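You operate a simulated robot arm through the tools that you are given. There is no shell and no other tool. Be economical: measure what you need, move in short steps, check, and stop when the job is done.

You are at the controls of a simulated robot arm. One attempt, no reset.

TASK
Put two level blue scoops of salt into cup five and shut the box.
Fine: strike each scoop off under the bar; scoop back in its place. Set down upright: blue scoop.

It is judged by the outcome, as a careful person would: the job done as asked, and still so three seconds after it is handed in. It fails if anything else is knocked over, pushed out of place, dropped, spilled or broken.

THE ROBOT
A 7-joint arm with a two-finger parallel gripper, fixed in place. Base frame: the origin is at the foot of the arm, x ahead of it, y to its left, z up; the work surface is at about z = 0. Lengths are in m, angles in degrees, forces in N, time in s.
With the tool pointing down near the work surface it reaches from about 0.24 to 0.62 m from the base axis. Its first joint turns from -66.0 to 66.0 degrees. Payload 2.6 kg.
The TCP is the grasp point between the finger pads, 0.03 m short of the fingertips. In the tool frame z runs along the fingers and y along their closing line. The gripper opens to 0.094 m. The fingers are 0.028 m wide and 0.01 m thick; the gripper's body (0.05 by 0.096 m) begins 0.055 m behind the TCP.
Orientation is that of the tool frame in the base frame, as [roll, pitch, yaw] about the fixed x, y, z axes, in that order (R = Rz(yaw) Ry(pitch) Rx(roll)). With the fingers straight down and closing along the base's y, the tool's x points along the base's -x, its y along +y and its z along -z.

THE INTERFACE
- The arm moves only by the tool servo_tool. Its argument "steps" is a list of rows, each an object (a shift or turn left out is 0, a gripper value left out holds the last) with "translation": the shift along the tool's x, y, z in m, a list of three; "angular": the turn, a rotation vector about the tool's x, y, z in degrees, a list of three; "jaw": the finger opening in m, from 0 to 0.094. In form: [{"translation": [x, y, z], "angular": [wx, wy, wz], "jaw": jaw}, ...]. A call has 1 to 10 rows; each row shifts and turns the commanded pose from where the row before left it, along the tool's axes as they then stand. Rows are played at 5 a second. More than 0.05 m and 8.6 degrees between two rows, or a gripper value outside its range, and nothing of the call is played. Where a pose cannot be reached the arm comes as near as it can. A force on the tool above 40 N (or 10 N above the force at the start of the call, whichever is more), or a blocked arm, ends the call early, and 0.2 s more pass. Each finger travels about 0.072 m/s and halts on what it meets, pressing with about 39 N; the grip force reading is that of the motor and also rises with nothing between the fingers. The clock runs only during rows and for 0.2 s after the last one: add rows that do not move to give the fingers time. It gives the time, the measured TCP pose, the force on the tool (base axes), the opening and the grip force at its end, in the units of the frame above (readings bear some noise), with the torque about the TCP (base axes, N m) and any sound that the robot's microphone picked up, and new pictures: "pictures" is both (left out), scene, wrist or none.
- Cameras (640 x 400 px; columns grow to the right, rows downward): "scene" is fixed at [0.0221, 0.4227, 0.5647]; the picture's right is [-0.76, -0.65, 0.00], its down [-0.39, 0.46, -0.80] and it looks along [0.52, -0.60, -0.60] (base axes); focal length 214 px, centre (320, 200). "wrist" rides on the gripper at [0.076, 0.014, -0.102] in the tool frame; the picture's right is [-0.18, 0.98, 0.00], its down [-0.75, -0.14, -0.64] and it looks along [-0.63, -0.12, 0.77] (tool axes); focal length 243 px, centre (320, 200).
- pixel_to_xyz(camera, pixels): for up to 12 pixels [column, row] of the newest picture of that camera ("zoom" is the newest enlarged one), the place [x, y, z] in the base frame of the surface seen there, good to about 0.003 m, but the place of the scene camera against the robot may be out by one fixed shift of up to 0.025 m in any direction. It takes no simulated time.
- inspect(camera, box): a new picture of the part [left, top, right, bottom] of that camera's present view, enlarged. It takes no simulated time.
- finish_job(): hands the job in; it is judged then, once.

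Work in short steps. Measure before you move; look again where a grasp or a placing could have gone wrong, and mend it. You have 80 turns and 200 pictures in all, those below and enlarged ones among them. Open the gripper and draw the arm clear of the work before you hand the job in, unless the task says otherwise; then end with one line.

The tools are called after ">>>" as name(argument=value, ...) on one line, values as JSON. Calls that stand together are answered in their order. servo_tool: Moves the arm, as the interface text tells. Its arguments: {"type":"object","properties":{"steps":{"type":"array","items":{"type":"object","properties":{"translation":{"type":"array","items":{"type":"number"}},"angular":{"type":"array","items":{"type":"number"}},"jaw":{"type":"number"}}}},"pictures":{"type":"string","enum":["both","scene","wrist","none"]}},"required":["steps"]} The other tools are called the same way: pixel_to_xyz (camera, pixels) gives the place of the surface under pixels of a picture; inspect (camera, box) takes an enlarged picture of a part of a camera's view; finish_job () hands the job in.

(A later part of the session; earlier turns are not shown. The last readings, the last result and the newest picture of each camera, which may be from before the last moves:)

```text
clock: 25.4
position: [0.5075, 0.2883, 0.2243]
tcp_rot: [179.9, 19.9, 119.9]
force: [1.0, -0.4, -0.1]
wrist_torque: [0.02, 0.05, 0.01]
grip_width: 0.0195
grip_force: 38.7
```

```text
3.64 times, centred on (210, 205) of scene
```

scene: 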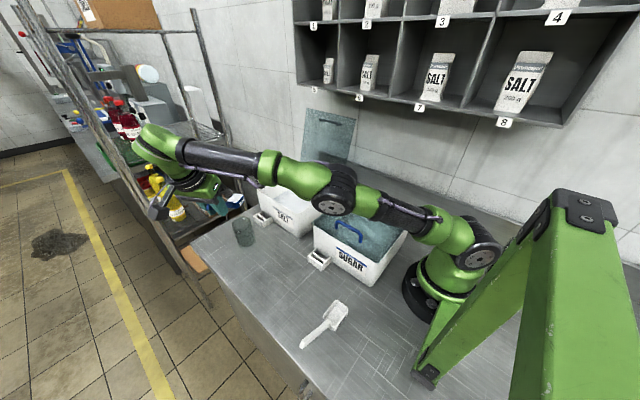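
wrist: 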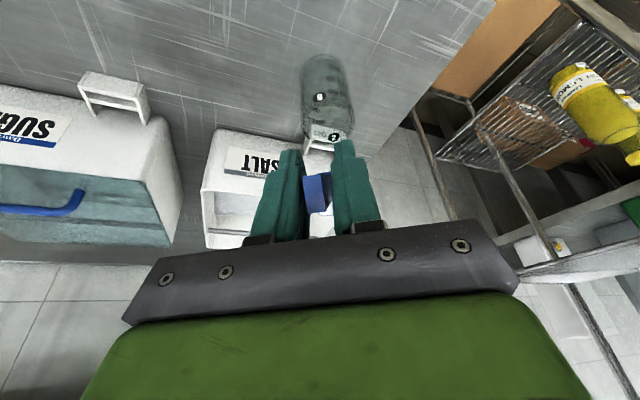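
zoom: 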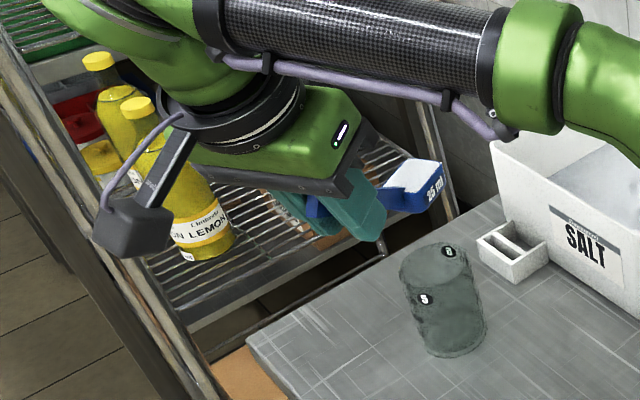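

The cup axis comes out at about (0.551, 0.216), with radius about 0.029 and rim z ≈ 0.085. The bowl now sits over it. I'll begin tipping to 24° while yawing 16° back, which keeps the nose over the cup centre and below the pour angle.

>>> servo_tool(steps=[{"translation": [0, 0.0061, 0.0023], "angular": [1.4, 6, 3.8]}, {"translation": [0, 0.0061, 0.0023], "angular": [0.9, 6, 3.9]}, {"translation": [0, 0.0061, 0.0023], "angular": [0.6, 6, 4]}, {"translation": [0, 0.0061, 0.0023], "angular": [0.1, 6, 4]}, {}])

>>> inspect(camera="scene", box=[180, 170, 280, 260])

```text
clock: 26.6
position: [0.5098, 0.3028, 0.2075]
tcp_rot: [-179.3, -4.1, 103.9]
force: [0.1, -0.1, -1.6]
wrist_torque: [0.04, 0.0, 0.0]
grip_width: 0.0193
grip_force: 39.5
out of reach, approached as far as the arm can: row 1, 2, 3
```

scene: 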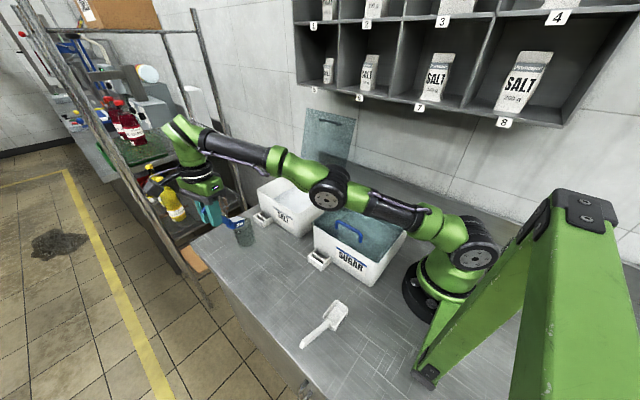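
wrist: 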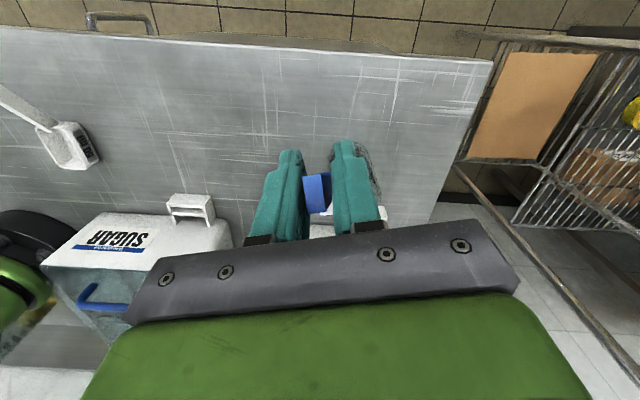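

```text
4.44 times, centred on (230, 215) of scene
```

zoom: 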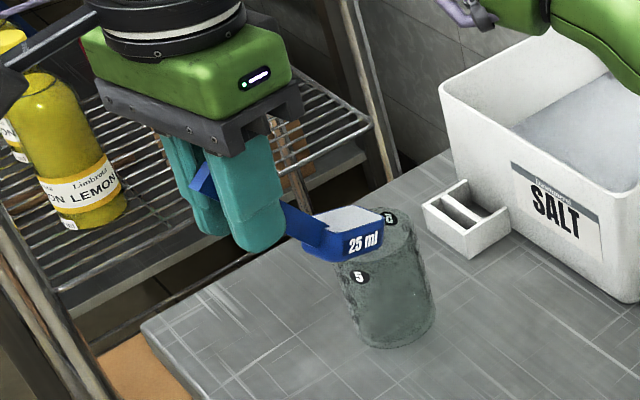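

Reach held the hand 2 cm short in x: the nose is near (0.53, 0.223). I'll yaw back to 30° at this tilt, which brings the nose over the cup centre with the hand closer in.

>>> servo_tool(steps=[{"translation": [-0.0042, -0.0013, 0], "angular": [0.37, 0, -5.3]}, {"translation": [-0.0042, -0.0013, 0], "angular": [0.37, 0, -5.3]}, {"translation": [-0.0042, -0.0013, 0], "angular": [0.37, 0, -5.3]}, {}], pictures="none")

>>> inspect(camera="scene", box=[180, 170, 280, 260])

>>> inspect(camera="wrist", box=[240, 90, 400, 230])

```text
clock: 27.6
position: [0.5103, 0.2902, 0.2061]
tcp_rot: [-179.3, -4.2, 119.9]
force: [0.0, 0.1, -0.8]
wrist_torque: [0.03, -0.01, -0.02]
grip_width: 0.0194
grip_force: 38.8
```

```text
4.44 times, centred on (230, 215) of scene
```

zoom: 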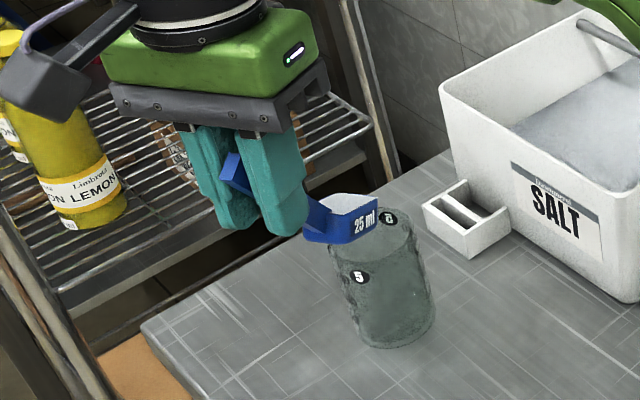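

```text
2.86 times, centred on (320, 160) of wrist
```

zoom: 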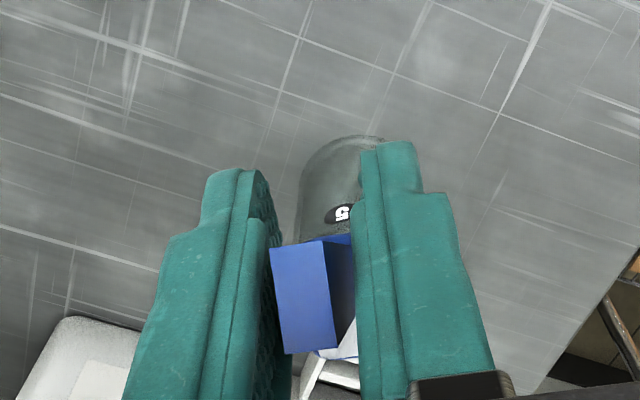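

I'll check the nose position with scene points.

>>> pixel_to_xyz(camera="scene", pixels=[[242, 217], [242, 221], [240, 216], [231, 214], [236, 214], [235, 222], [248, 231], [240, 240], [247, 292]])

```text
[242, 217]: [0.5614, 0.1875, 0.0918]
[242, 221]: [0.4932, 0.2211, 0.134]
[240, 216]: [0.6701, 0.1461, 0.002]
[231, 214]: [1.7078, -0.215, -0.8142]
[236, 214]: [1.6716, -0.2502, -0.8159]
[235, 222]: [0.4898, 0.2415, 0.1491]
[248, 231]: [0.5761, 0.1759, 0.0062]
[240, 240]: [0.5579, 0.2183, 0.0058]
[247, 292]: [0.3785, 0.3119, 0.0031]
```

The scene points are ambiguous, so I'll enlarge around the bowl and take several points on it.

>>> inspect(camera="scene", box=[220, 200, 260, 230])

>>> pixel_to_xyz(camera="zoom", pixels=[[330, 200], [400, 190], [420, 200], [440, 200], [440, 180], [440, 220], [400, 240], [300, 240], [350, 170], [400, 165], [430, 165], [300, 260]])

```text
13.33 times, centred on (240, 215) of scene
```

zoom: 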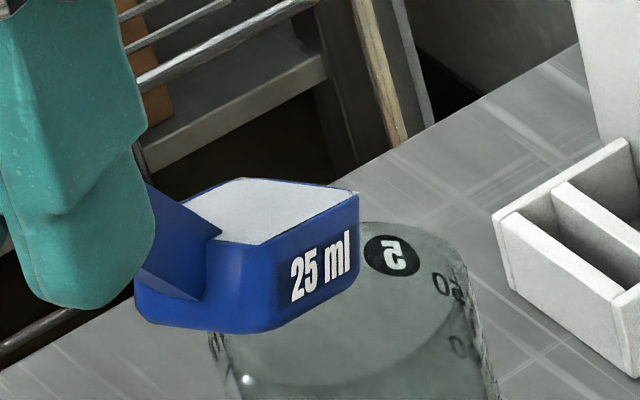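

```text
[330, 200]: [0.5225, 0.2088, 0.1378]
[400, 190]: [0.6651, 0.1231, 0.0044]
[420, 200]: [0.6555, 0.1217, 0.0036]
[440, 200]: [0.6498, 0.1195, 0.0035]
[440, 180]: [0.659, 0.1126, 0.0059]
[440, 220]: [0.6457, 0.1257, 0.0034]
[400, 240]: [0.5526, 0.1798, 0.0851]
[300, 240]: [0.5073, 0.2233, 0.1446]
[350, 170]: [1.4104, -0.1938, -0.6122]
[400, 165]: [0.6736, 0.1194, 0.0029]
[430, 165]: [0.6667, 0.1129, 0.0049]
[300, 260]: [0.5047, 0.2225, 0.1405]
```

Far label "5" is at (0.5526, 0.1798) in the scene frame. I'll get the near label so the cup axis comes in the same frame as the nose, which is at about (0.522, 0.209).

>>> pixel_to_xyz(camera="scene", pixels=[[238.6, 232.3], [238, 232], [239.5, 232.5], [246, 218], [245.5, 217.5]])

>>> inspect(camera="scene", box=[225, 210, 265, 250])

```text
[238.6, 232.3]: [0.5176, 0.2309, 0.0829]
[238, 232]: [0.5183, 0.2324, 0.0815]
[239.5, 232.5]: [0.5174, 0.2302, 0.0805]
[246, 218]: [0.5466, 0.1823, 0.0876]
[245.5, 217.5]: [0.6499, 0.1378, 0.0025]
```

```text
10.00 times, centred on (245, 230) of scene
```

zoom: 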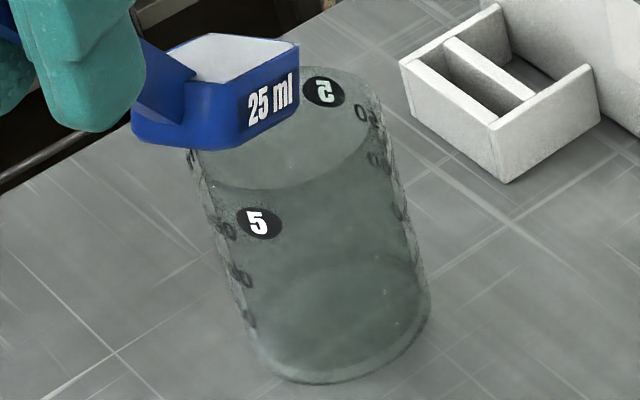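

In the scene frame the cup axis is (0.535, 0.2055) and the nose is about 1 cm short of it, with the arm at its reach limit in this pose. I'll return to level and turn the bowl outward to yaw +66°. From there I can pour over the nose corner tangentially, with the hand well inside reach.

>>> servo_tool(steps=[{"angular": [0, -8, 0]}, {"angular": [0, -8, 0]}, {"angular": [0, -8, 0]}, {"translation": [0.0038, -0.0085, -0.0026], "angular": [-2.46, 0, -6.77]}, {"translation": [0.0038, -0.0085, -0.0026], "angular": [-2.46, 0, -6.77]}, {"translation": [0.0038, -0.0085, -0.0026], "angular": [-2.46, 0, -6.77]}, {"translation": [0.0038, -0.0085, -0.0026], "angular": [-2.46, 0, -6.77]}, {"translation": [0.0038, -0.0085, -0.0026], "angular": [-2.46, 0, -6.77]}, {}])

>>> inspect(camera="scene", box=[210, 190, 270, 250])

```text
clock: 29.6
position: [0.4644, 0.2782, 0.2106]
tcp_rot: [-179.4, 19.4, 156.1]
force: [-0.6, -0.1, -0.2]
wrist_torque: [0.02, 0.07, 0.01]
grip_width: 0.0193
grip_force: 39.2
```

scene: 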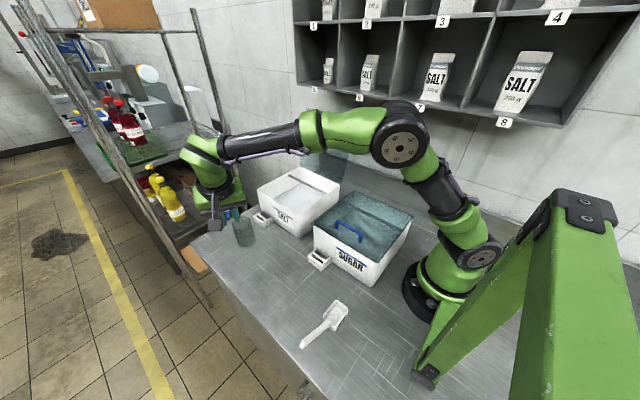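
wrist: 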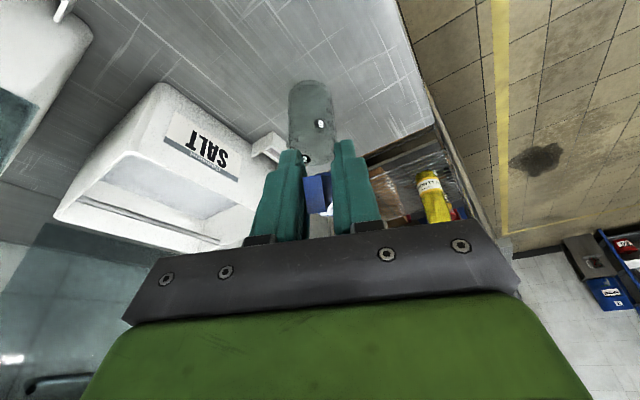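

```text
6.67 times, centred on (240, 220) of scene
```

zoom: 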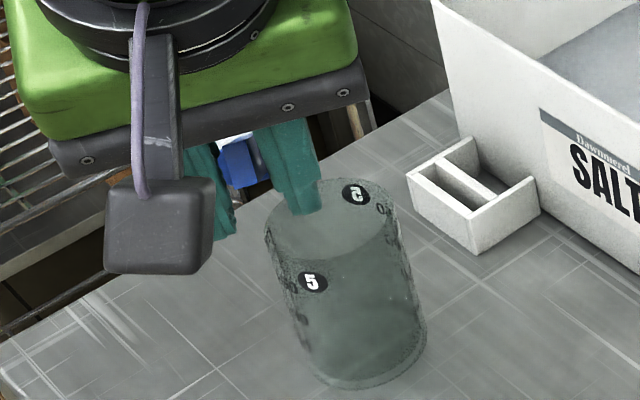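

The hand hides the scoop from the scene camera, but the wrist camera sees both cup labels. I'll measure those directly in the robot frame.

>>> inspect(camera="wrist", box=[270, 70, 370, 220])

>>> pixel_to_xyz(camera="wrist", pixels=[[320, 124], [319, 124], [321, 125], [305, 158], [306, 158], [304, 158]])

```text
2.67 times, centred on (320, 145) of wrist
```

zoom: 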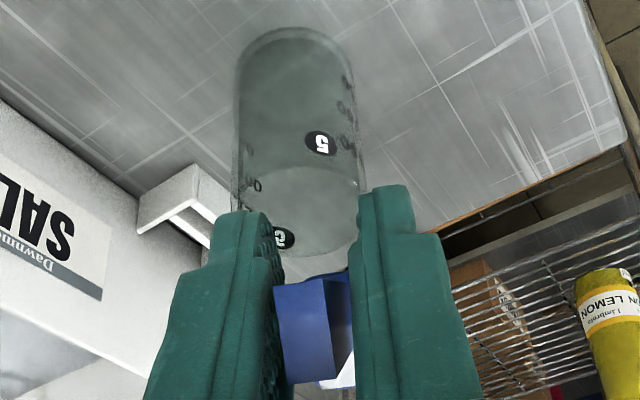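

```text
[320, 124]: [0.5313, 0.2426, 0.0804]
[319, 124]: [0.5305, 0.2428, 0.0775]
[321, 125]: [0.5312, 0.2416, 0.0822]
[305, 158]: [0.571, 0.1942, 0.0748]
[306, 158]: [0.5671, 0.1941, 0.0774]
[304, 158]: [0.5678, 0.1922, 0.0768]
```

The labels give the cup axis at (0.550, 0.218), so my kinematic model agrees. I'll tip 30° toward the tangential corner, holding that corner over the cup axis.

>>> servo_tool(steps=[{"translation": [-0.0031, -0.0079, 0.0011], "angular": [-4.98, 5.32, 1.75]}, {"translation": [-0.0034, -0.0079, 0.0001], "angular": [-4.98, 5.32, 1.75]}, {"translation": [-0.0058, -0.0054, -0.0001], "angular": [-4.98, 5.32, 1.75]}, {"translation": [-0.0059, -0.0051, -0.0011], "angular": [-4.98, 5.32, 1.75]}, {}])

>>> inspect(camera="scene", box=[210, 180, 270, 250])

```text
clock: 30.8
position: [0.4714, 0.2453, 0.2129]
tcp_rot: [159.8, -2.8, 152.8]
force: [1.2, 0.5, -1.1]
wrist_torque: [0.0, 0.05, 0.0]
grip_width: 0.0194
grip_force: 38.9
```

scene: 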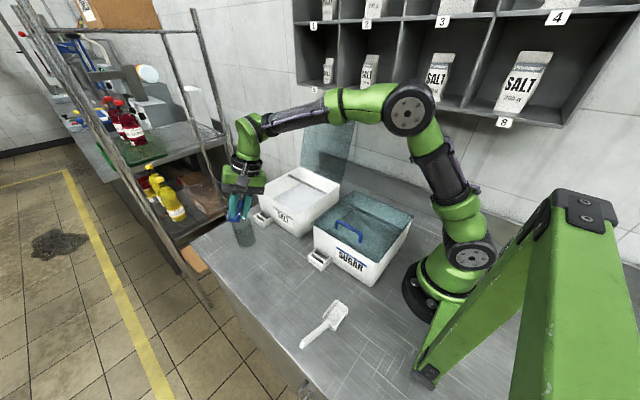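
wrist: 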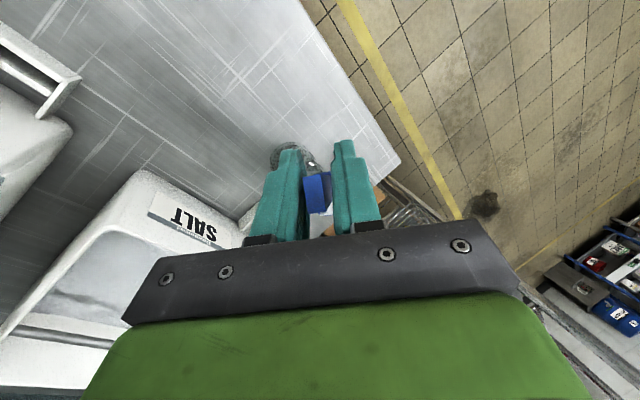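

```text
5.71 times, centred on (240, 215) of scene
```

zoom: 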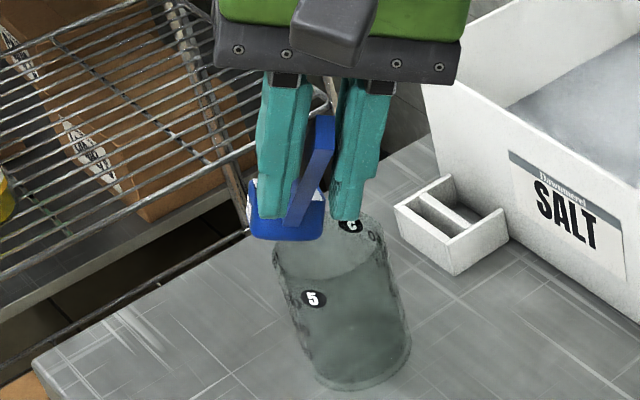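

The TCP is where the model wants it, with the pouring corner over the cup axis. I continue tipping to 52°.

>>> servo_tool(steps=[{"translation": [-0.008, -0.0066, -0.0029], "angular": [-4.98, 5.32, 1.75]}, {"translation": [-0.0079, -0.006, -0.0042], "angular": [-4.98, 5.32, 1.75]}, {"translation": [-0.0076, -0.0054, -0.0054], "angular": [-4.98, 5.32, 1.75]}, {}, {}], pictures="wrist")

>>> inspect(camera="scene", box=[210, 180, 270, 250])

```text
clock: 32.0
position: [0.4834, 0.2146, 0.2122]
tcp_rot: [144.4, -19.2, 155.6]
force: [0.2, -0.3, -0.2]
wrist_torque: [0.0, 0.06, 0.03]
grip_width: 0.0192
grip_force: 39.5
```

wrist: 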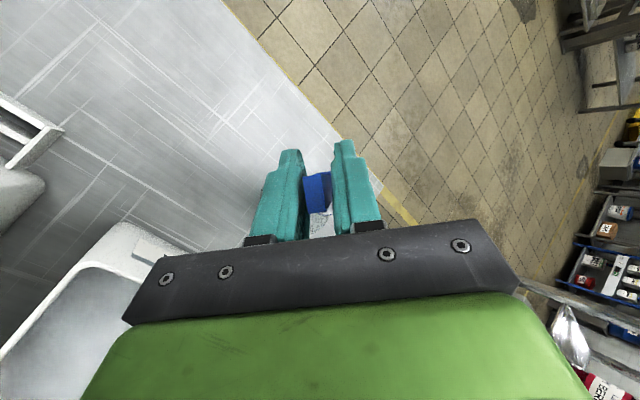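

```text
5.71 times, centred on (240, 215) of scene
```

zoom: 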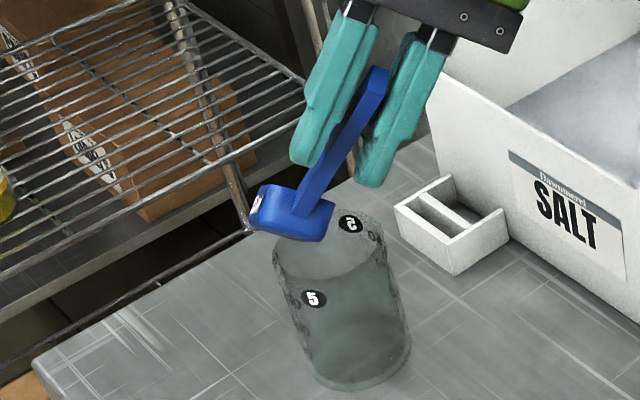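

The bowl's lip end is over the rim centre. I continue tipping to 75°.

>>> servo_tool(steps=[{"translation": [-0.008, -0.0051, -0.0072], "angular": [-4.98, 5.32, 1.75]}, {"translation": [-0.0075, -0.0042, -0.0084], "angular": [-4.98, 5.32, 1.75]}, {"translation": [-0.0068, -0.0032, -0.0094], "angular": [-4.98, 5.32, 1.75]}, {}, {}, {}], pictures="scene")

>>> inspect(camera="scene", box=[210, 180, 270, 250])

```text
clock: 33.4
position: [0.494, 0.1822, 0.2135]
tcp_rot: [125.4, -34.2, 164.1]
force: [0.7, 0.3, -0.7]
wrist_torque: [-0.06, 0.01, 0.03]
grip_width: 0.0193
grip_force: 38.8
```

scene: 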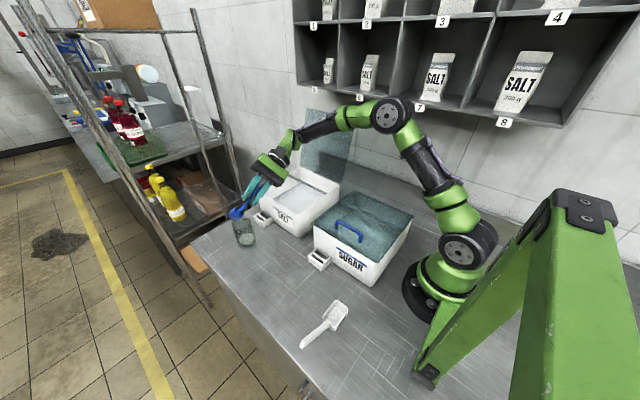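

```text
5.71 times, centred on (240, 215) of scene
```

zoom: 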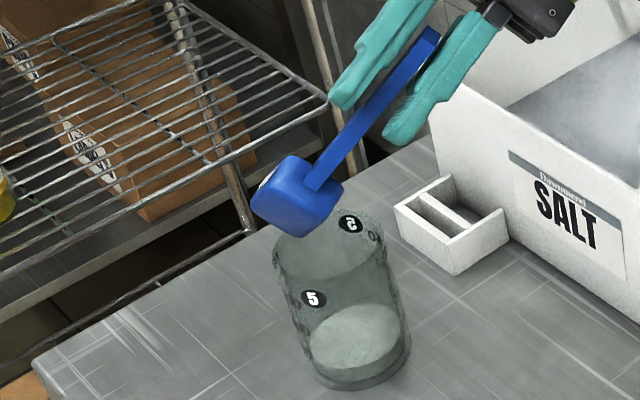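

The salt is going into the cup with no spill. I'll tip about 22° more to empty the bowl fully.

>>> servo_tool(steps=[{"translation": [-0.0056, -0.0021, -0.0096], "angular": [-4.98, 5.32, 1.75]}, {"translation": [-0.0047, -0.001, -0.0102], "angular": [-4.98, 5.32, 1.75]}, {"translation": [-0.0038, 0, -0.0107], "angular": [-4.98, 5.32, 1.75]}, {}, {}, {}], pictures="none")

>>> inspect(camera="scene", box=[210, 180, 270, 250])

```text
clock: 34.8
position: [0.5077, 0.1497, 0.2135]
tcp_rot: [99.9, -45.2, -179.4]
force: [-0.1, -0.4, -0.3]
wrist_torque: [-0.05, 0.05, 0.01]
grip_width: 0.0195
grip_force: 38.8
```

```text
5.71 times, centred on (240, 215) of scene
```

zoom: 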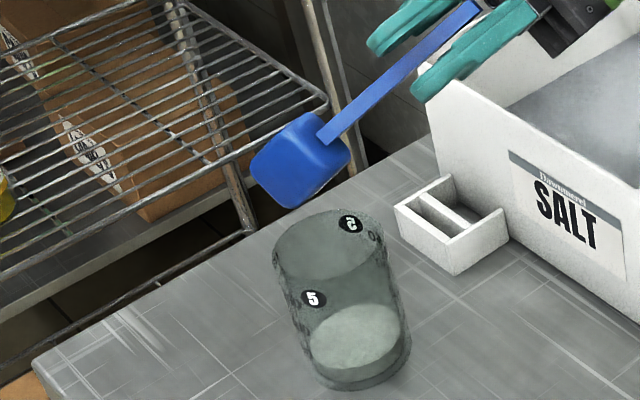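

The bowl is empty and the cup holds salt with nothing on the table. I'll lift 3 cm and rotate back to level.

>>> servo_tool(steps=[{"translation": [0.0212, 0.0209, -0.0033]}, {"angular": [4.98, -5.32, -1.75]}, {"angular": [4.98, -5.32, -1.75]}, {"angular": [4.98, -5.32, -1.75]}, {"angular": [4.98, -5.32, -1.75]}, {"angular": [4.98, -5.32, -1.75]}, {"angular": [4.98, -5.32, -1.75]}, {"angular": [4.98, -5.32, -1.75]}], pictures="none")

>>> servo_tool(steps=[{"angular": [4.98, -5.32, -1.75]}, {"angular": [4.98, -5.32, -1.75]}, {"angular": [4.98, -5.32, -1.75]}, {"angular": [4.98, -5.32, -1.75]}, {"angular": [4.98, -5.32, -1.75]}, {"angular": [4.98, -5.32, -1.75]}, {}], pictures="both")

```text
clock: 36.6
position: [0.508, 0.1505, 0.2431]
tcp_rot: [149.9, -13.6, 154.2]
force: [0.0, 0.4, 1.3]
wrist_torque: [-0.01, 0.01, -0.05]
grip_width: 0.0191
grip_force: 38.6
```

```text
clock: 38.2
position: [0.5071, 0.1497, 0.2437]
tcp_rot: [-179.4, 19.5, 156.1]
force: [-0.4, 0.1, -1.1]
wrist_torque: [0.0, 0.03, -0.04]
grip_width: 0.0192
grip_force: 38.9
```

scene: 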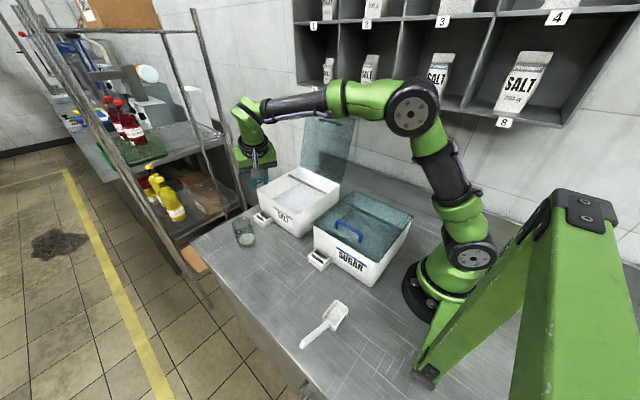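
wrist: 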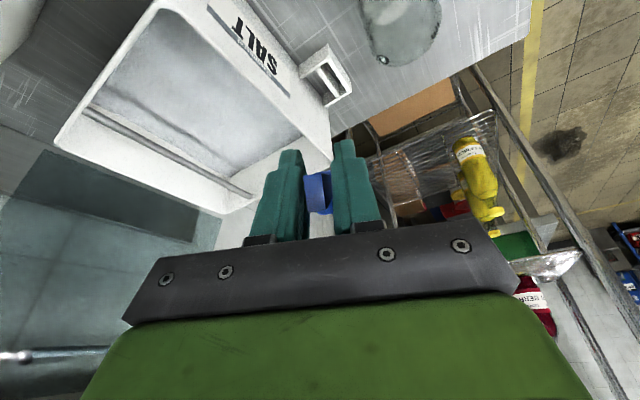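

Now I yaw back to 90° over the box at height.

>>> servo_tool(steps=[{"angular": [2.8, 0, 7.77]}, {"angular": [2.8, 0, 7.77]}, {"angular": [2.8, 0, 7.77]}, {"angular": [2.8, 0, 7.77]}, {"angular": [2.8, 0, 7.77]}, {"angular": [2.8, 0, 7.77]}, {"angular": [2.8, 0, 7.77]}, {"angular": [2.8, 0, 7.77]}, {}], pictures="none")

>>> inspect(camera="scene", box=[230, 140, 350, 240])

```text
clock: 40.2
position: [0.508, 0.1507, 0.2423]
tcp_rot: [-179.4, 20.2, 89.9]
force: [-0.5, 0.4, -1.1]
wrist_torque: [0.02, 0.01, 0.04]
grip_width: 0.0193
grip_force: 38.7
```

```text
4.00 times, centred on (290, 190) of scene
```

zoom: 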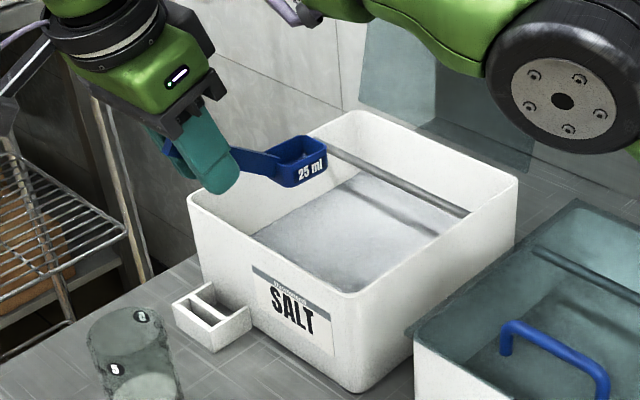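

The scoop is level and empty, so I go in for the second scoop at x = 0.50, where the salt is fresh. I descend inside and tip nose down 20°.

>>> servo_tool(steps=[{"translation": [-0.0214, -0.0027, 0.0369]}, {"translation": [-0.0214, -0.0027, 0.0369]}, {"translation": [-0.0214, -0.0027, 0.0369]}, {"angular": [0.6, 7, 0]}, {"angular": [0, 7, 0]}, {"angular": [0, 6, 0]}, {}], pictures="none")

```text
clock: 41.8
position: [0.4988, 0.0516, 0.1618]
tcp_rot: [-178.8, 0.1, 89.7]
force: [-0.6, -1.1, 0.1]
wrist_torque: [0.04, -0.01, 0.03]
grip_width: 0.0194
grip_force: 39.5
```

The roll is off by 1.2°, so I correct it and plunge as before.

>>> servo_tool(steps=[{"angular": [-1.2, 0, 0]}, {"translation": [0, 0, 0.02]}, {"translation": [0, 0, 0.02]}, {"translation": [0, 0, 0.01]}, {"translation": [0, 0, 0.0075]}, {}], pictures="none")

>>> servo_tool(steps=[{"translation": [-0.01, 0, 0.001]}, {"translation": [-0.01, 0, 0.001]}, {"translation": [-0.004, 0, 0.007], "angular": [0, -5, 0]}, {"translation": [-0.0033, 0, 0.0078], "angular": [0, -5, 0]}, {"translation": [-0.0025, 0, 0.008], "angular": [0, -5, 0]}, {"translation": [-0.0018, 0, 0.008], "angular": [0, -5, 0]}, {}], pictures="none")

>>> servo_tool(steps=[{"translation": [-0.0041, 0, -0.0113]}, {"translation": [-0.0041, 0, -0.0113]}, {"translation": [-0.0041, 0, -0.0113]}, {"translation": [-0.0041, 0, -0.0113]}, {}], pictures="none")

>>> inspect(camera="scene", box=[270, 160, 330, 210])

```text
clock: 43.2
position: [0.4981, 0.0515, 0.1049]
tcp_rot: [-180.0, 0.2, 89.6]
force: [0.6, 0.9, -2.0]
wrist_torque: [0.03, 0.01, -0.01]
grip_width: 0.0189
grip_force: 39.2
```

```text
clock: 44.8
position: [0.4995, 0.0158, 0.0734]
tcp_rot: [179.9, 20.2, 89.6]
force: [0.2, 0.2, -1.0]
wrist_torque: [0.09, 0.02, -0.02]
grip_width: 0.0193
grip_force: 38.6
```

```text
clock: 46.0
position: [0.498, 0.0163, 0.1224]
tcp_rot: [180.0, 20.2, 89.7]
force: [0.1, -0.3, -0.5]
wrist_torque: [0.07, -0.03, 0.01]
grip_width: 0.0191
grip_force: 38.9
```

```text
8.00 times, centred on (300, 185) of scene
```

zoom: 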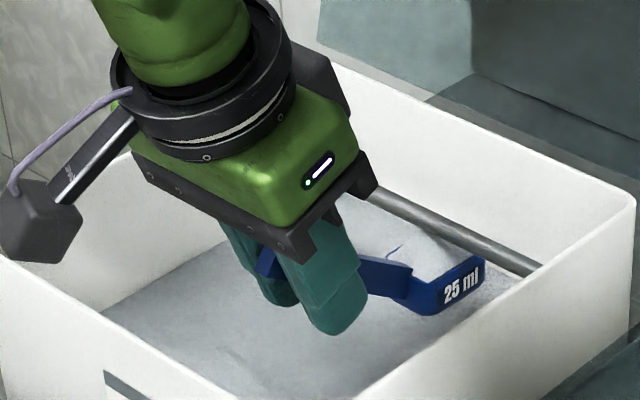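

The scoop is heaped again, so I repeat the strike: raise under the bar and move back until the bar meets the handle.

>>> servo_tool(steps=[{"translation": [-0.0014, 0, -0.0038]}, {"translation": [-0.0014, 0, -0.0038]}, {"translation": [-0.0038, 0, 0.0014]}, {"translation": [-0.0038, 0, 0.0014]}, {"translation": [-0.001, 0, -0.0027]}, {"translation": [-0.0038, 0, 0.0012]}, {"translation": [-0.0006, 0, -0.0019]}, {}], pictures="none")

>>> inspect(camera="scene", box=[280, 165, 330, 205])

```text
clock: 47.8
position: [0.4981, 0.0047, 0.1338]
tcp_rot: [179.9, 20.2, 89.6]
force: [0.1, 0.0, -0.8]
wrist_torque: [0.04, 0.03, 0.01]
grip_width: 0.0194
grip_force: 38.4
```

```text
10.00 times, centred on (305, 185) of scene
```

zoom: 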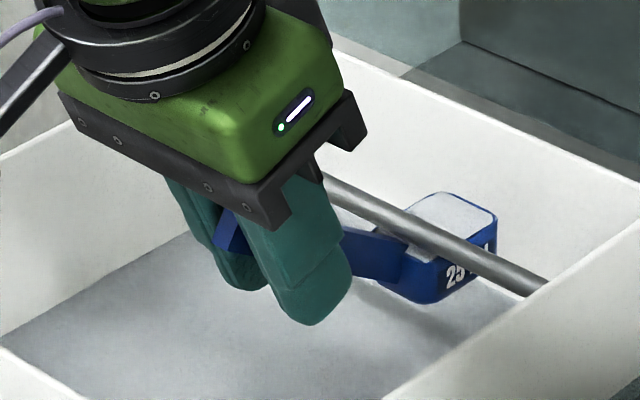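

I'm slightly short of the first strike pose, so I add 2 mm back and 1 mm up, then draw out.

>>> servo_tool(steps=[{"translation": [-0.0024, 0, -0.0003]}, {}, {"translation": [0.0118, 0, -0.0043]}, {"translation": [0.0118, 0, -0.0043]}, {"translation": [0.0118, 0, -0.0043]}, {"translation": [0.0118, 0, -0.0043]}, {"translation": [0.0118, 0, -0.0043]}, {"translation": [0.0118, 0, -0.0043]}, {}], pictures="none")

>>> inspect(camera="scene", box=[260, 165, 330, 215])

```text
clock: 49.8
position: [0.498, 0.0786, 0.1356]
tcp_rot: [-179.9, 20.2, 89.6]
force: [0.2, 0.3, -0.6]
wrist_torque: [0.05, -0.01, 0.0]
grip_width: 0.0193
grip_force: 39.3
```

```text
8.00 times, centred on (295, 190) of scene
```

zoom: 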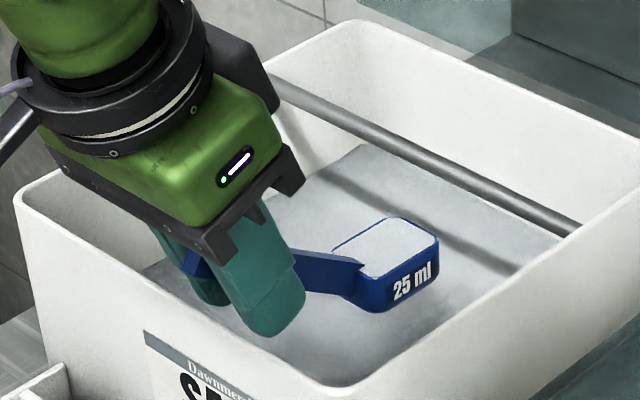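

The second scoop is level and full. I'll lift, then yaw to 156° slowly.

>>> servo_tool(steps=[{"translation": [-0.0062, 0, -0.0169]}, {"translation": [-0.0062, 0, -0.0169]}, {"translation": [-0.0062, 0, -0.0169]}, {"translation": [-0.0062, 0, -0.0169]}, {"translation": [-0.0062, 0, -0.0169]}, {}], pictures="none")

>>> servo_tool(steps=[{"angular": [-2.53, 0, -6.95]}, {"angular": [-2.53, 0, -6.95]}, {"angular": [-2.53, 0, -6.95]}, {"angular": [-2.53, 0, -6.95]}, {"angular": [-2.53, 0, -6.95]}, {"angular": [-2.53, 0, -6.95]}, {"angular": [-2.53, 0, -6.95]}, {"angular": [-2.53, 0, -6.95]}, {"angular": [-2.53, 0, -6.95]}, {}], pictures="scene")

```text
clock: 51.2
position: [0.4982, 0.0777, 0.2258]
tcp_rot: [179.9, 20.0, 89.6]
force: [-0.2, 0.0, -1.0]
wrist_torque: [0.06, 0.03, 0.01]
grip_width: 0.0192
grip_force: 38.8
```

```text
clock: 53.4
position: [0.4983, 0.0768, 0.2254]
tcp_rot: [-179.8, 20.1, 156.3]
force: [0.0, 0.5, -0.7]
wrist_torque: [0.03, 0.08, 0.01]
grip_width: 0.0194
grip_force: 38.6
```

scene: 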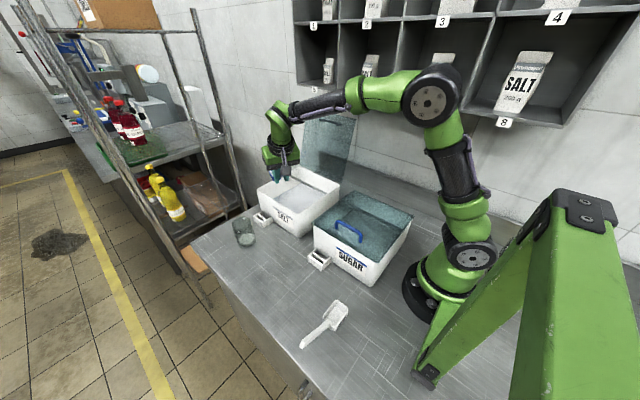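

I move slowly to the pour start pose beside the cup.

>>> servo_tool(steps=[{"translation": [0.0113, 0.0164, -0.0027]}, {"translation": [0.0113, 0.0164, -0.0027]}, {"translation": [0.0113, 0.0164, -0.0027]}, {"translation": [0.0113, 0.0164, -0.0027]}, {"translation": [0.0113, 0.0164, -0.0027]}, {"translation": [0.0113, 0.0164, -0.0027]}, {"translation": [0.0113, 0.0164, -0.0027]}, {"translation": [0.0113, 0.0164, -0.0027]}, {"translation": [0.0113, 0.0164, -0.0027]}, {"translation": [0.0113, 0.0164, -0.0027]}], pictures="wrist")

```text
clock: 55.6
position: [0.4589, 0.2735, 0.212]
tcp_rot: [-179.9, 20.1, 156.3]
force: [0.5, 1.0, -1.1]
wrist_torque: [0.05, 0.05, -0.03]
grip_width: 0.0191
grip_force: 39.3
```

wrist: 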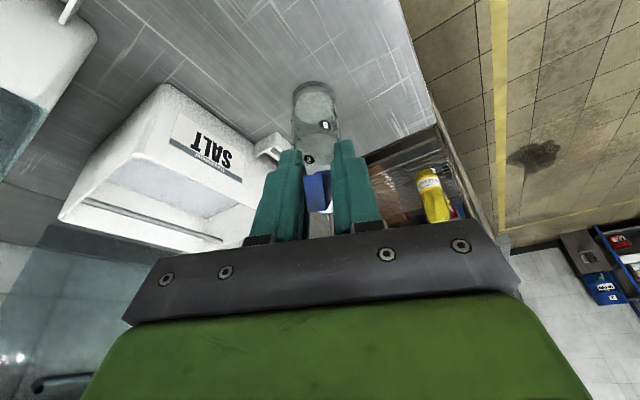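

I'm exactly at the start pose, and the cup's salt is visible at (315,95). I repeat the same tipping path to 52°.

>>> servo_tool(steps=[{"translation": [-0.005, -0.0052, 0.0017], "angular": [-4.98, 5.32, 1.75]}, {"translation": [-0.0052, -0.0052, 0.0008], "angular": [-4.98, 5.32, 1.75]}, {"translation": [-0.0054, -0.005, -0.0001], "angular": [-4.98, 5.32, 1.75]}, {"translation": [-0.0055, -0.0048, -0.001], "angular": [-4.98, 5.32, 1.75]}, {}], pictures="none")

>>> servo_tool(steps=[{"translation": [-0.008, -0.0066, -0.0029], "angular": [-4.98, 5.32, 1.75]}, {"translation": [-0.0079, -0.006, -0.0042], "angular": [-4.98, 5.32, 1.75]}, {"translation": [-0.0076, -0.0054, -0.0054], "angular": [-4.98, 5.32, 1.75]}, {}, {}], pictures="none")

>>> inspect(camera="scene", box=[210, 180, 270, 250])

```text
clock: 56.8
position: [0.4698, 0.2453, 0.2122]
tcp_rot: [159.4, -2.0, 153.1]
force: [-0.3, -0.1, -1.6]
wrist_torque: [0.01, 0.03, -0.03]
grip_width: 0.0195
grip_force: 39.2
```

```text
clock: 58.0
position: [0.4804, 0.215, 0.2118]
tcp_rot: [143.9, -18.5, 156.1]
force: [-0.3, -0.4, 0.1]
wrist_torque: [-0.03, 0.07, 0.02]
grip_width: 0.0192
grip_force: 39.2
```

```text
5.71 times, centred on (240, 215) of scene
```

zoom: 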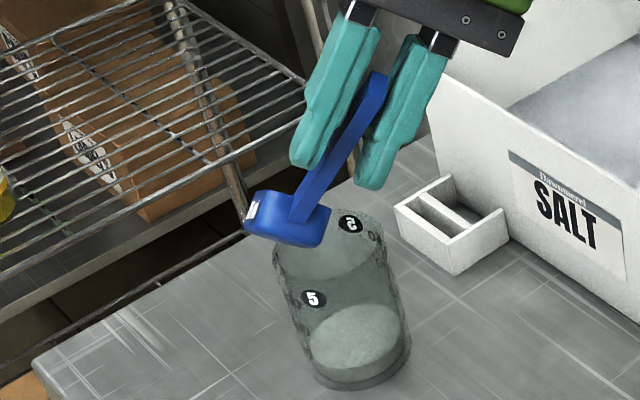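

The view matches the first pour within 3 mm. I'll go on to 75° and then 97°.

>>> servo_tool(steps=[{"translation": [-0.008, -0.0051, -0.0072], "angular": [-4.98, 5.32, 1.75]}, {"translation": [-0.0075, -0.0042, -0.0084], "angular": [-4.98, 5.32, 1.75]}, {"translation": [-0.0068, -0.0032, -0.0094], "angular": [-4.98, 5.32, 1.75]}, {}, {}, {}], pictures="none")

>>> servo_tool(steps=[{"translation": [-0.0056, -0.0021, -0.0096], "angular": [-4.98, 5.32, 1.75]}, {"translation": [-0.0047, -0.001, -0.0102], "angular": [-4.98, 5.32, 1.75]}, {"translation": [-0.0038, 0, -0.0107], "angular": [-4.98, 5.32, 1.75]}, {}, {}, {}], pictures="none")

>>> inspect(camera="scene", box=[210, 180, 270, 250])

```text
clock: 59.4
position: [0.4947, 0.1834, 0.2128]
tcp_rot: [125.0, -33.4, 164.7]
force: [0.0, -0.7, 0.2]
wrist_torque: [-0.04, 0.05, 0.02]
grip_width: 0.0194
grip_force: 39.1
```

```text
clock: 60.8
position: [0.5072, 0.1512, 0.213]
tcp_rot: [99.6, -44.4, -179.1]
force: [-0.4, 0.0, -0.3]
wrist_torque: [-0.03, 0.03, -0.01]
grip_width: 0.0192
grip_force: 38.7
```

```text
5.71 times, centred on (240, 215) of scene
```

zoom: 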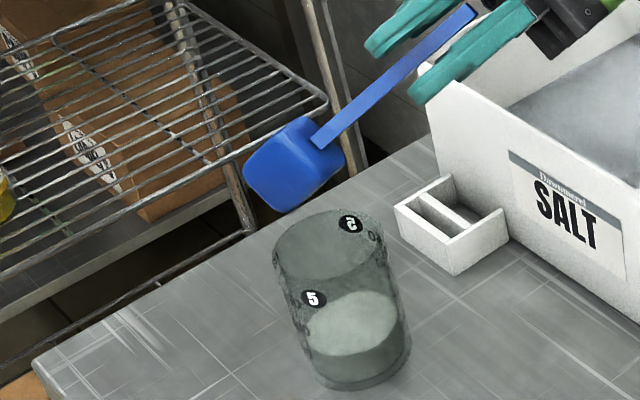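

Both scoops are in the cup, at about twice the earlier level, with no spill. I'll lift and rotate back to level as before.

>>> servo_tool(steps=[{"translation": [0.0212, 0.0209, -0.0033]}, {"angular": [4.98, -5.32, -1.75]}, {"angular": [4.98, -5.32, -1.75]}, {"angular": [4.98, -5.32, -1.75]}, {"angular": [4.98, -5.32, -1.75]}, {"angular": [4.98, -5.32, -1.75]}, {"angular": [4.98, -5.32, -1.75]}, {"angular": [4.98, -5.32, -1.75]}], pictures="none")

>>> servo_tool(steps=[{"angular": [4.98, -5.32, -1.75]}, {"angular": [4.98, -5.32, -1.75]}, {"angular": [4.98, -5.32, -1.75]}, {"angular": [4.98, -5.32, -1.75]}, {"angular": [4.98, -5.32, -1.75]}, {"angular": [4.98, -5.32, -1.75]}, {}], pictures="none")

>>> servo_tool(steps=[{"angular": [2.8, 0, 7.77]}, {"angular": [2.8, 0, 7.77]}, {"angular": [2.8, 0, 7.77]}, {"angular": [2.8, 0, 7.77]}, {"angular": [2.8, 0, 7.77]}, {"angular": [2.8, 0, 7.77]}, {"angular": [2.8, 0, 7.77]}, {"angular": [2.45, 0, 6.7]}, {}], pictures="none")

>>> inspect(camera="scene", box=[230, 140, 350, 240])

```text
clock: 62.6
position: [0.5072, 0.1511, 0.2427]
tcp_rot: [149.3, -12.9, 154.5]
force: [-0.1, 0.0, -1.3]
wrist_torque: [-0.01, 0.04, -0.01]
grip_width: 0.0194
grip_force: 38.9
```

```text
clock: 64.2
position: [0.5071, 0.1516, 0.2425]
tcp_rot: [-179.8, 20.2, 156.1]
force: [-1.0, 0.4, -0.8]
wrist_torque: [0.04, 0.05, 0.0]
grip_width: 0.0194
grip_force: 39.2
```

```text
clock: 66.2
position: [0.507, 0.1515, 0.2428]
tcp_rot: [179.9, 20.0, 91.1]
force: [-0.3, 0.0, -1.7]
wrist_torque: [0.05, -0.02, 0.02]
grip_width: 0.0192
grip_force: 39.1
```

```text
4.00 times, centred on (290, 190) of scene
```

zoom: 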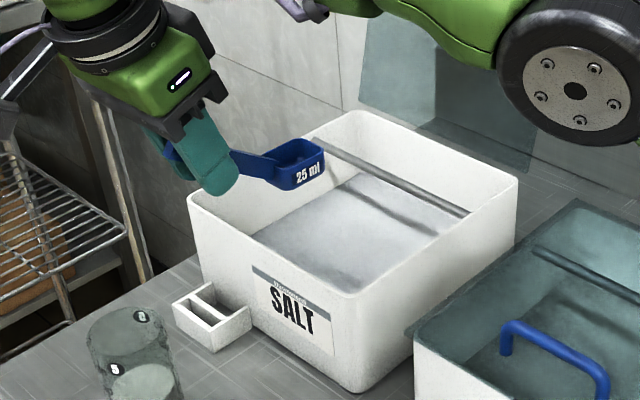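

The scoop is empty and level. I'll carry it back to above its original place.

>>> servo_tool(steps=[{"translation": [0.0318, -0.0226, -0.004]}, {"translation": [0.0318, -0.0226, -0.004]}, {"translation": [0.0318, -0.0226, -0.004]}, {"translation": [0.0318, -0.0226, -0.004]}, {"translation": [0.0318, -0.0226, -0.004], "angular": [0, 0, -0.5]}, {}], pictures="both")

```text
clock: 67.6
position: [0.3889, 0.3069, 0.2066]
tcp_rot: [179.9, 20.0, 91.7]
force: [-1.0, -0.2, -1.4]
wrist_torque: [0.05, 0.0, 0.02]
grip_width: 0.0191
grip_force: 38.9
```

scene: 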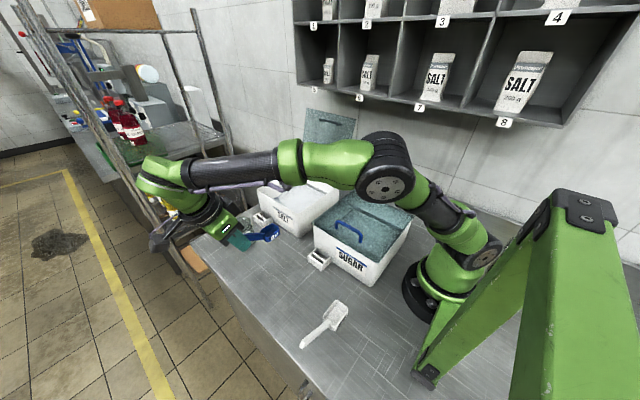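
wrist: 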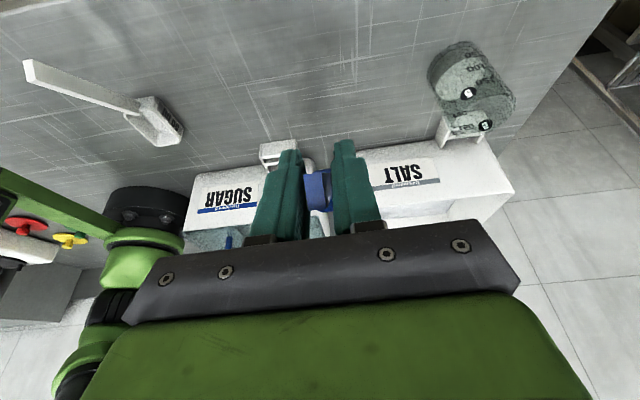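

I lower straight down to about 2 mm above the table.

>>> servo_tool(steps=[{"translation": [0.0125, 0.0005, 0.0343]}, {"translation": [0.0125, 0.0005, 0.0343]}, {"translation": [0.0125, 0.0005, 0.0343]}, {"translation": [0.0125, 0.0005, 0.0343]}, {}], pictures="none")

>>> inspect(camera="scene", box=[220, 230, 320, 310])

```text
clock: 68.8
position: [0.3926, 0.3063, 0.0614]
tcp_rot: [179.8, 20.0, 91.6]
force: [0.5, 1.6, 8.8]
wrist_torque: [-0.96, 0.0, -0.01]
grip_width: 0.0191
grip_force: 38.3
```

```text
5.00 times, centred on (270, 270) of scene
```

zoom: 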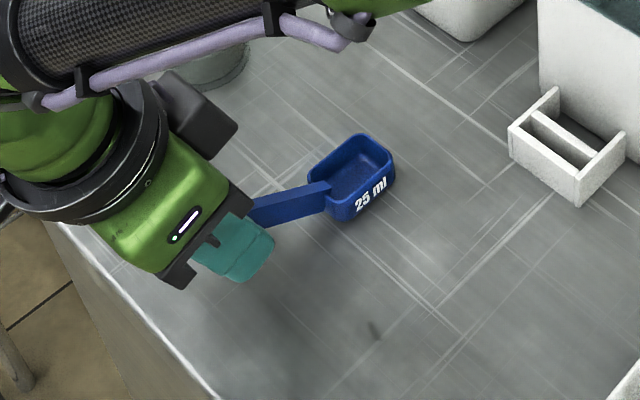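

The nose touched at z 0.0614 (8.8 N), so the scoop has slipped about 2° nose down. I'll rotate back 2° and lower until it rests flat.

>>> servo_tool(steps=[{"angular": [0, -1.9, 0]}, {"translation": [0.0007, 0, 0.0019]}, {"translation": [0.0003, 0, 0.0009]}, {}], pictures="none")

```text
clock: 69.8
position: [0.3929, 0.3054, 0.0575]
tcp_rot: [180.0, 21.9, 91.7]
force: [-0.7, -0.3, 9.8]
wrist_torque: [-0.65, 0.03, -0.08]
grip_width: 0.0194
grip_force: 38.9
```

The contact has moved to the bowl's rear, so it is flat. I'll ease up 1 mm and open the gripper.

>>> servo_tool(steps=[{"translation": [-0.0003, 0, -0.0009]}, {"jaw": 0.03}, {"jaw": 0.05}, {}, {}], pictures="wrist")

>>> inspect(camera="scene", box=[220, 230, 320, 310])

```text
clock: 71.0
position: [0.3936, 0.3051, 0.0597]
tcp_rot: [-179.9, 21.8, 91.7]
force: [0.9, -0.5, 0.3]
wrist_torque: [0.01, -0.06, -0.02]
grip_width: 0.0502
grip_force: 0.0
```

wrist: 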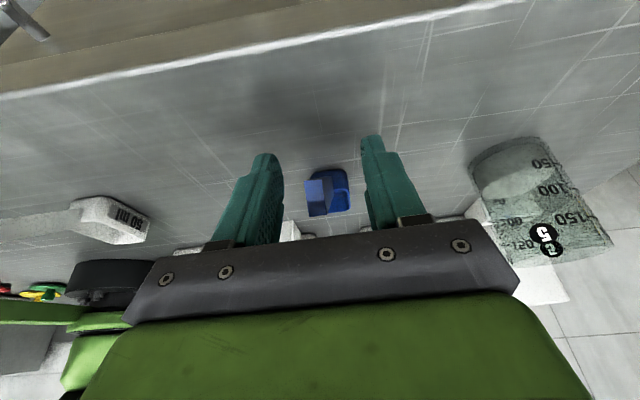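

```text
5.00 times, centred on (270, 270) of scene
```

zoom: 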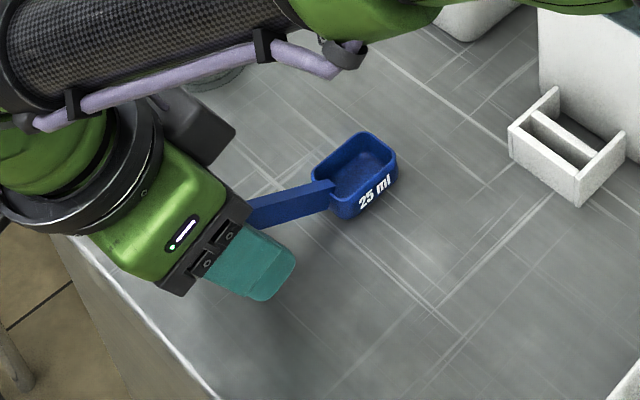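

The scoop is down and upright. I withdraw upward and look at the lid.

>>> servo_tool(steps=[{"translation": [-0.01, 0, -0.04]}, {"translation": [-0.018, 0, -0.045]}, {"translation": [-0.018, 0, -0.045]}, {"translation": [-0.018, 0, -0.045]}, {"angular": [0, 7, 0]}, {"angular": [0, 7.9, 0]}, {"angular": [0, 7, 0]}, {}], pictures="both")

>>> inspect(camera="scene", box=[220, 230, 320, 310])

```text
clock: 72.8
position: [0.3923, 0.3117, 0.2448]
tcp_rot: [-180.0, 0.0, 91.7]
force: [0.2, -1.5, 0.3]
wrist_torque: [0.0, 0.01, -0.01]
grip_width: 0.0502
grip_force: 0.1
```

scene: 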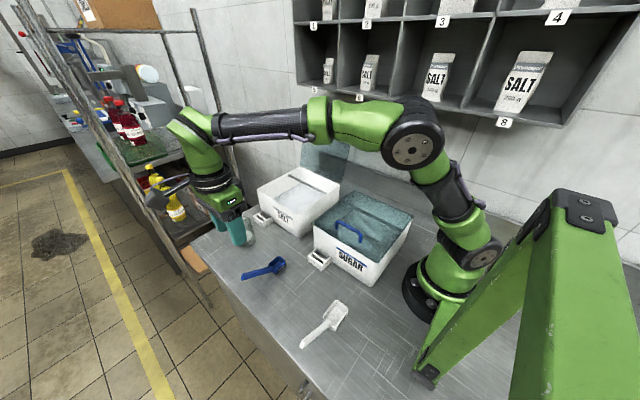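
wrist: 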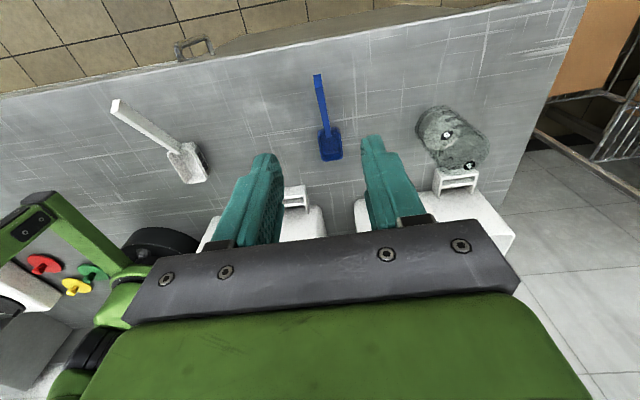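

```text
5.00 times, centred on (270, 270) of scene
```

zoom: 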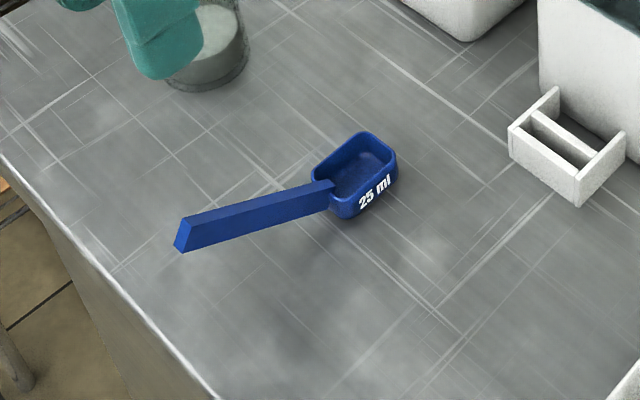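

The scoop stands upright. I'll verify its place against the original (bowl x 0.376–0.407, y 0.20–0.246).

>>> pixel_to_xyz(camera="wrist", pixels=[[331, 146], [321, 157], [341, 157], [320, 132], [318, 77], [320, 95], [322, 110], [324, 122]])

>>> inspect(camera="scene", box=[230, 245, 350, 350])

```text
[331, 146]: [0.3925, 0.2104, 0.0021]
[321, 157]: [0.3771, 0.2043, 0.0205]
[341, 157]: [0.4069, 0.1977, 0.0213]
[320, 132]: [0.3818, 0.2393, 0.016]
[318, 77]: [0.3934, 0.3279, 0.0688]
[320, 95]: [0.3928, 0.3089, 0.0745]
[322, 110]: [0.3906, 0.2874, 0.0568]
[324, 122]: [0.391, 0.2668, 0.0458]
```

```text
3.81 times, centred on (290, 298) of scene
```

zoom: 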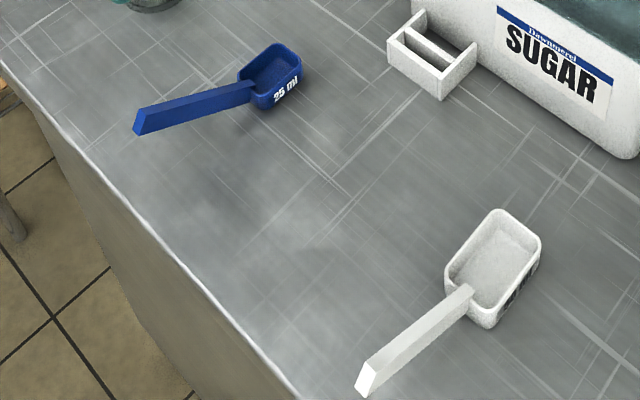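

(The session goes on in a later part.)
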